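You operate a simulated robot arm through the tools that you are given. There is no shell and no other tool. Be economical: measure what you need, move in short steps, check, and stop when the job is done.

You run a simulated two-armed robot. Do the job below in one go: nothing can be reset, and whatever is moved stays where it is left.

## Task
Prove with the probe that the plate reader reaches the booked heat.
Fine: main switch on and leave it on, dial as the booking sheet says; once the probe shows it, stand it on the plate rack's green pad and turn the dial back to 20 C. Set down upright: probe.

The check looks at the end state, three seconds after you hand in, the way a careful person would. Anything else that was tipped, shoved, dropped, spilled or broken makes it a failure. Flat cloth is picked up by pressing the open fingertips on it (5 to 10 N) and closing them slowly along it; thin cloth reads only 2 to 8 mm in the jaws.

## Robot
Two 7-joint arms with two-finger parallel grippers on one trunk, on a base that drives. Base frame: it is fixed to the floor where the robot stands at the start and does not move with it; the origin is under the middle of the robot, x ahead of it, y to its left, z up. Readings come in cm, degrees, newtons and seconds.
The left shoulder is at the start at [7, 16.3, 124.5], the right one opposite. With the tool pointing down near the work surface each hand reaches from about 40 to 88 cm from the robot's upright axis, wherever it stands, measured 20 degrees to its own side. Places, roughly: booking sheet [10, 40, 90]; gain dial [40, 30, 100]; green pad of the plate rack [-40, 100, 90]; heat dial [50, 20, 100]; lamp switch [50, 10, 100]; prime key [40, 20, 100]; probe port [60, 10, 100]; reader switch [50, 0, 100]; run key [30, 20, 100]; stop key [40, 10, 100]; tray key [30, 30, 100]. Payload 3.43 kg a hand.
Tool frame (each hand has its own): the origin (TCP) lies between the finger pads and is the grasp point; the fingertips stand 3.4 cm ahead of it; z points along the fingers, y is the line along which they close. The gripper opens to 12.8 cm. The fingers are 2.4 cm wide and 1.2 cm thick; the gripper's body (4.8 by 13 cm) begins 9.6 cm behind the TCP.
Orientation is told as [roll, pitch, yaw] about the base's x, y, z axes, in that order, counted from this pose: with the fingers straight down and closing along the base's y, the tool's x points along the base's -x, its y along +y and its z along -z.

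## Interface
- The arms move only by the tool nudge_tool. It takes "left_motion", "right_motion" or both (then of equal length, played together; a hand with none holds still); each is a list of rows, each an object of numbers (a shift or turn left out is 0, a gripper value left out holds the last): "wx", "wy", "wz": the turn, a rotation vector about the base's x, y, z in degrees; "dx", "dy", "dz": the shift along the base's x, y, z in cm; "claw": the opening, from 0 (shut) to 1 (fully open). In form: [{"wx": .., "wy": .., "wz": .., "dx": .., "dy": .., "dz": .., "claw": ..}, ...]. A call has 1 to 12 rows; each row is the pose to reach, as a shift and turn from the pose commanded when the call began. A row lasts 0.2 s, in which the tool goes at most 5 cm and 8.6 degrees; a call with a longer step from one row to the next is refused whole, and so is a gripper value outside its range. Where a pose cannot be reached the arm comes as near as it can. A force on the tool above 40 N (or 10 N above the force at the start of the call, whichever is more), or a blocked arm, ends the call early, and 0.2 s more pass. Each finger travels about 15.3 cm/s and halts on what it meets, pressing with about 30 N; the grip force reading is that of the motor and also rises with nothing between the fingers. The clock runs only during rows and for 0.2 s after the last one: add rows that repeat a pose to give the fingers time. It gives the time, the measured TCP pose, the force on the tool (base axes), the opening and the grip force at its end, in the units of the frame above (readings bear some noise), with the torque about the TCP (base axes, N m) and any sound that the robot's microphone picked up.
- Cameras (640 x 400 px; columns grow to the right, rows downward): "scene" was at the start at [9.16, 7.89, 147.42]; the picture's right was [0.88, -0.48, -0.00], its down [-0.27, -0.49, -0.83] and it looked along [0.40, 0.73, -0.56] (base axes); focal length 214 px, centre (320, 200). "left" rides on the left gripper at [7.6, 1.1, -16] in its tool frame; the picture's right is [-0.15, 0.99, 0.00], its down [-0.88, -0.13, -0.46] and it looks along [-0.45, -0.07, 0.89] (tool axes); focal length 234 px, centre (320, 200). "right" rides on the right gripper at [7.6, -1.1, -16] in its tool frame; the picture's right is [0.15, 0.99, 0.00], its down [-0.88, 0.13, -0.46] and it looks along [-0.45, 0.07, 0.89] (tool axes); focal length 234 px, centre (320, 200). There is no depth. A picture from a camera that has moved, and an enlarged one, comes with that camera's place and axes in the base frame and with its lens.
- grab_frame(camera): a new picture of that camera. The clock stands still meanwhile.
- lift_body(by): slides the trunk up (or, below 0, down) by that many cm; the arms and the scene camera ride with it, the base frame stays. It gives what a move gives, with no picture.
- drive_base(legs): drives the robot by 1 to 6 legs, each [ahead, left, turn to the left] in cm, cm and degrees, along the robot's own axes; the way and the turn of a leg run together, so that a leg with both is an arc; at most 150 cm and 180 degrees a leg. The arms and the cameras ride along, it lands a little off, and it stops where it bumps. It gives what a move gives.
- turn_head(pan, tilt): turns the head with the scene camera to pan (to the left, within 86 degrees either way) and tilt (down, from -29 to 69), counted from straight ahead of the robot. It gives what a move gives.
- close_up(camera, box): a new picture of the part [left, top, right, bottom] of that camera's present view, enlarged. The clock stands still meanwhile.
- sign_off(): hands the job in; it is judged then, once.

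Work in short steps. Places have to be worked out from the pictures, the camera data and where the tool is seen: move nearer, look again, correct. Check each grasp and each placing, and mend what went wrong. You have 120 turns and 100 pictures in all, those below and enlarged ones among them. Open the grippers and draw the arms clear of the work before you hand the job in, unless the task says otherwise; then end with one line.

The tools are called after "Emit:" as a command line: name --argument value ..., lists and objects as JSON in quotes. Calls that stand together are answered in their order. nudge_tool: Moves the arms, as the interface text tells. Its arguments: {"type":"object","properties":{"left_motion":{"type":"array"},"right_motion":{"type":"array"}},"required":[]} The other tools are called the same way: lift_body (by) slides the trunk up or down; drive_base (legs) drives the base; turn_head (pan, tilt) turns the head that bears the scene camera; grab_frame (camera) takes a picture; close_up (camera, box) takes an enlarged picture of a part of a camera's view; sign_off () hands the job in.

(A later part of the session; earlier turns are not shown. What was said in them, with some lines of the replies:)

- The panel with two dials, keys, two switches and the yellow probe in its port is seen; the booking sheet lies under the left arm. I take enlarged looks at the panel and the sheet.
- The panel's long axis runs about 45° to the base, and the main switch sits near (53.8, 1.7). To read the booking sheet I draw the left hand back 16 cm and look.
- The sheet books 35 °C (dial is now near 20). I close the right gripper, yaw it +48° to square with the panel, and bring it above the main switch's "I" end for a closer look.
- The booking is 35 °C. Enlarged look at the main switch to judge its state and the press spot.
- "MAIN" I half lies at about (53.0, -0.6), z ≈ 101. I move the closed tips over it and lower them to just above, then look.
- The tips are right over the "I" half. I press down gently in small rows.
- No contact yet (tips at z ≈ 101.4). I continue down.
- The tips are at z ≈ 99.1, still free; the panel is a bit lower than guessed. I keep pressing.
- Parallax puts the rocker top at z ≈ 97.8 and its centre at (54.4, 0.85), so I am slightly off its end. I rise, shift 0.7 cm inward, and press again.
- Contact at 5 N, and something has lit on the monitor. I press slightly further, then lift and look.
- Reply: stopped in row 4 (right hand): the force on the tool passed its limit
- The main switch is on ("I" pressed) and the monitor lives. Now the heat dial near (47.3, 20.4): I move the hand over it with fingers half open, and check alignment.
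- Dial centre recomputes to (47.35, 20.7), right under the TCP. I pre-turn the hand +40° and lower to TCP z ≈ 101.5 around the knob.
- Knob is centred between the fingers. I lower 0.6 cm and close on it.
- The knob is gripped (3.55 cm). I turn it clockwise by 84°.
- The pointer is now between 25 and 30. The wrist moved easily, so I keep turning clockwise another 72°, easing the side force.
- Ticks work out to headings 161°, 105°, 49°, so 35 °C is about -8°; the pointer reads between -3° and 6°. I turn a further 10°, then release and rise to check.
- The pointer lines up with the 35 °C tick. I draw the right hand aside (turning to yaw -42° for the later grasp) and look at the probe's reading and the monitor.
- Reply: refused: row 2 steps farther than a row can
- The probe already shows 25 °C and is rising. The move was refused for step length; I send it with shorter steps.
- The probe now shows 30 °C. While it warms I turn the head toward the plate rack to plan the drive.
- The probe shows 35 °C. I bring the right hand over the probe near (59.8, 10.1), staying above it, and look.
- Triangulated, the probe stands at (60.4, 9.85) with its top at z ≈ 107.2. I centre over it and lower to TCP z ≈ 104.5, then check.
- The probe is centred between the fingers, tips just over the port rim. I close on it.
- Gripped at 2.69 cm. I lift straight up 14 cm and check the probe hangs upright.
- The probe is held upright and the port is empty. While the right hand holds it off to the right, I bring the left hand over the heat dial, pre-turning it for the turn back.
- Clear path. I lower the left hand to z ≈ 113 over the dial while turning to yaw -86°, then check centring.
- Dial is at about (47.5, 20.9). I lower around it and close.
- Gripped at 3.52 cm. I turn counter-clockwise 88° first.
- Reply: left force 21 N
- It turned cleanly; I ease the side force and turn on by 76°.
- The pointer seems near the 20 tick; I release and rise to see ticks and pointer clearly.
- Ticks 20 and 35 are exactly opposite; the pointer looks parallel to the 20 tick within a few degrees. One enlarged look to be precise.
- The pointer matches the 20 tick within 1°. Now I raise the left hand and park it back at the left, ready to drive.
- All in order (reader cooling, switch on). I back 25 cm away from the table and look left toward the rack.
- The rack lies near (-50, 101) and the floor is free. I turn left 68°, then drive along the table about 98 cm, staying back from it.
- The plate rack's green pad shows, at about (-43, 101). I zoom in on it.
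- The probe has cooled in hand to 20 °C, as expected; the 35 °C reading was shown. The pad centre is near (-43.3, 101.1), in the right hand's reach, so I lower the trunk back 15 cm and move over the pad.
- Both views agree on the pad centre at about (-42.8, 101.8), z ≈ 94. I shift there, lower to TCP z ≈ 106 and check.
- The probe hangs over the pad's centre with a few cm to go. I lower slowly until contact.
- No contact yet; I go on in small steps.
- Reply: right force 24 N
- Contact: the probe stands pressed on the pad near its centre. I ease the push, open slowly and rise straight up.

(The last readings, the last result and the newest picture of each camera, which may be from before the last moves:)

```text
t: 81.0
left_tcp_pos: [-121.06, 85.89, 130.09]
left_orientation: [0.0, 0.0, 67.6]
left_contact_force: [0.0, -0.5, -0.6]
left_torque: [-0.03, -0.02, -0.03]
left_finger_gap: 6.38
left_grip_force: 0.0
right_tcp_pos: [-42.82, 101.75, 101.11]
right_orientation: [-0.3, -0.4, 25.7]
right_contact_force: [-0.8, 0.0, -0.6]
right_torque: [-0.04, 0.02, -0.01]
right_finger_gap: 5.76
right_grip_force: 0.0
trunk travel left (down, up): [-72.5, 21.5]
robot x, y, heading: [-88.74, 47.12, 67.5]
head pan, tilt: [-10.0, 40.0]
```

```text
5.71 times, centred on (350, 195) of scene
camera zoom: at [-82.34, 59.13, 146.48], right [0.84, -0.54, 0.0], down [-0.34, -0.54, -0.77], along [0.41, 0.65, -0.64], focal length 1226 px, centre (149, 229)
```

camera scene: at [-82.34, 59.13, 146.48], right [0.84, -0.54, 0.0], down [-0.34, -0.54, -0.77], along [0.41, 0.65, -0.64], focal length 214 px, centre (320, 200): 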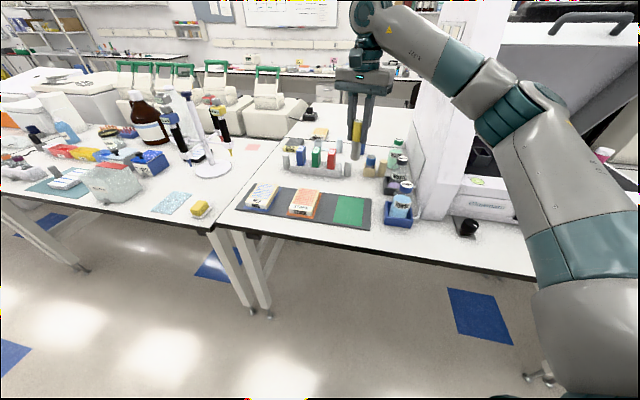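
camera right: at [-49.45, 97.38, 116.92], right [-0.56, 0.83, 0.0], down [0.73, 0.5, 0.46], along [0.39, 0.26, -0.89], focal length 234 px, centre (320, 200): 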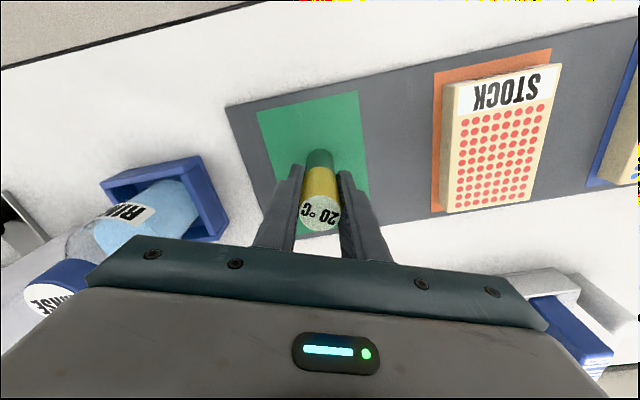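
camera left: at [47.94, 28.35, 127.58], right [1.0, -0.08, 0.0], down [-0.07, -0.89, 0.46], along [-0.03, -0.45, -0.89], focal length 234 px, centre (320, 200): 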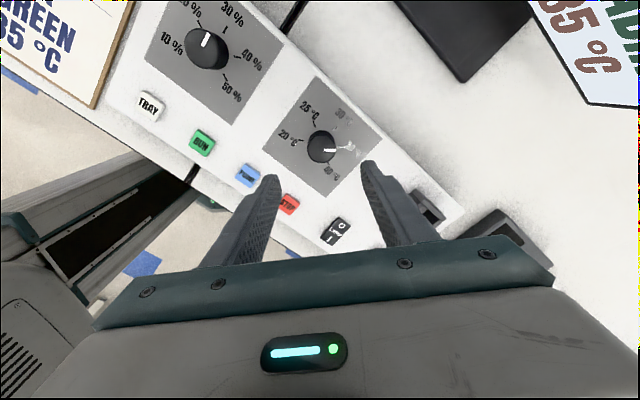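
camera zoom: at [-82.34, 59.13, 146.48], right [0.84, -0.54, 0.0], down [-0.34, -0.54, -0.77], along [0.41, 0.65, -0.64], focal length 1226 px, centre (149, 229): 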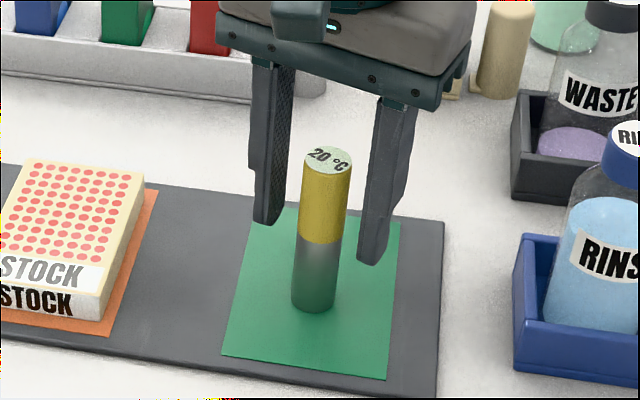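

The probe stands upright, free. I rise straight up and draw the hand back toward the robot, then check everything.

Emit:
nudge_tool --right_motion '[{"dz": 3}, {"dz": 7}, {"dz": 11}, {"dz": 15}, {"dz": 19}, {"dz": 23}, {"dz": 23, "dx": -3, "dy": -3.5}, {"dz": 23, "dx": -6, "dy": -7}, {"dz": 23, "dx": -9, "dy": -10.5}, {"dz": 23, "dx": -12, "dy": -14, "claw": 0.5}, {"dz": 23, "dx": -12, "dy": -14, "claw": 0.5}]'

Emit:
grab_frame --camera "scene"

Emit:
close_up --camera "scene" --box '[230, 130, 430, 260]'

```text
t: 83.4
left_tcp_pos: [-121.02, 85.96, 130.12]
left_orientation: [0.0, 0.0, 67.6]
left_contact_force: [-0.3, 0.0, 0.5]
left_torque: [0.0, 0.04, 0.03]
left_finger_gap: 6.41
left_grip_force: 0.0
right_tcp_pos: [-54.88, 87.77, 124.09]
right_orientation: [-0.1, -0.5, 25.6]
right_contact_force: [-0.2, 1.0, -0.1]
right_torque: [-0.03, 0.0, 0.02]
right_finger_gap: 6.42
right_grip_force: 0.1
trunk travel left (down, up): [-72.5, 21.5]
robot x, y, heading: [-88.67, 47.35, 67.4]
head pan, tilt: [-10.0, 40.0]
```

```text
38 pictures are left
camera scene: at [-82.31, 59.19, 146.48], right [0.84, -0.54, 0.0], down [-0.34, -0.54, -0.77], along [0.41, 0.65, -0.64], focal length 214 px, centre (320, 200)
```

scene: 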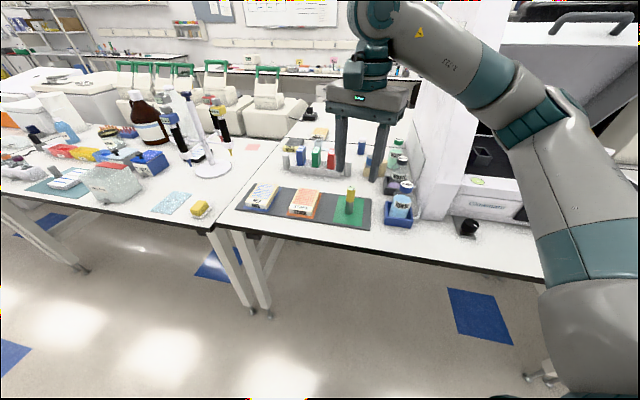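

```text
3.08 times, centred on (330, 195) of scene
camera zoom: at [-82.31, 59.19, 146.48], right [0.84, -0.54, 0.0], down [-0.34, -0.54, -0.77], along [0.41, 0.65, -0.64], focal length 660 px, centre (289, 215)
```

zoom: 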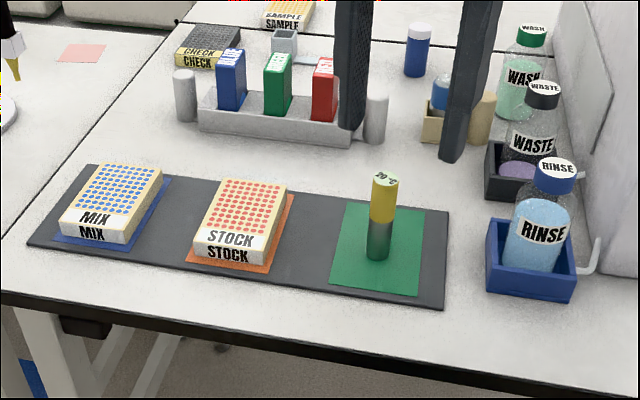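

The probe stands upright on the green pad with everything else in place; the dial (20) and switch (I) were checked earlier. I back the robot off so both arms are clear.

Emit:
drive_base --legs '[[-25, 8, 0]]'

Emit:
turn_head --pan -50 --tilt 28

Emit:
grab_frame --camera "scene"

```text
t: 85.3
left_tcp_pos: [-137.88, 65.88, 129.98]
left_orientation: [-0.1, -0.1, 67.5]
left_contact_force: [0.6, 0.7, 0.0]
left_torque: [-0.01, -0.01, 0.02]
left_finger_gap: 6.4
left_grip_force: 0.1
right_tcp_pos: [-71.72, 67.69, 123.94]
right_orientation: [-0.3, -0.4, 25.5]
right_contact_force: [-0.1, -0.2, 0.2]
right_torque: [-0.03, -0.04, 0.02]
right_finger_gap: 6.37
right_grip_force: 0.0
trunk travel left (down, up): [-72.5, 21.5]
robot x, y, heading: [-105.56, 27.01, 67.4]
head pan, tilt: [-10.0, 40.0]
```

```text
t: 86.4
left_tcp_pos: [-138.07, 65.89, 130.12]
left_orientation: [0.0, 0.0, 67.5]
left_contact_force: [0.4, 0.3, 0.6]
left_torque: [0.0, 0.03, -0.02]
left_finger_gap: 6.4
left_grip_force: 0.0
right_tcp_pos: [-71.84, 67.53, 123.88]
right_orientation: [-0.3, -0.4, 25.4]
right_contact_force: [0.5, 0.6, -0.6]
right_torque: [-0.01, -0.02, -0.01]
right_finger_gap: 6.41
right_grip_force: 0.1
trunk travel left (down, up): [-72.5, 21.5]
robot x, y, heading: [-105.48, 26.95, 67.5]
head pan, tilt: [-50.0, 28.0]
```

```text
36 pictures are left
camera scene: at [-95.11, 34.57, 148.33], right [0.3, -0.95, 0.0], down [-0.45, -0.14, -0.88], along [0.84, 0.27, -0.47], focal length 214 px, centre (320, 200)
```

scene: 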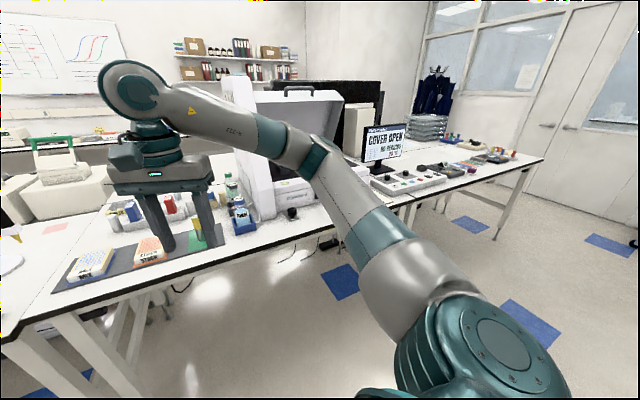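

The monitor is still on, nothing is disturbed, and both arms are clear and empty. I hand in.

Emit:
sign_off

```text
The job is handed in.
```

The plate reader reached the booked 35 °C, as the probe showed; the probe now stands upright on the plate rack's green pad, the dial is back at 20 °C, and the main switch is left on.
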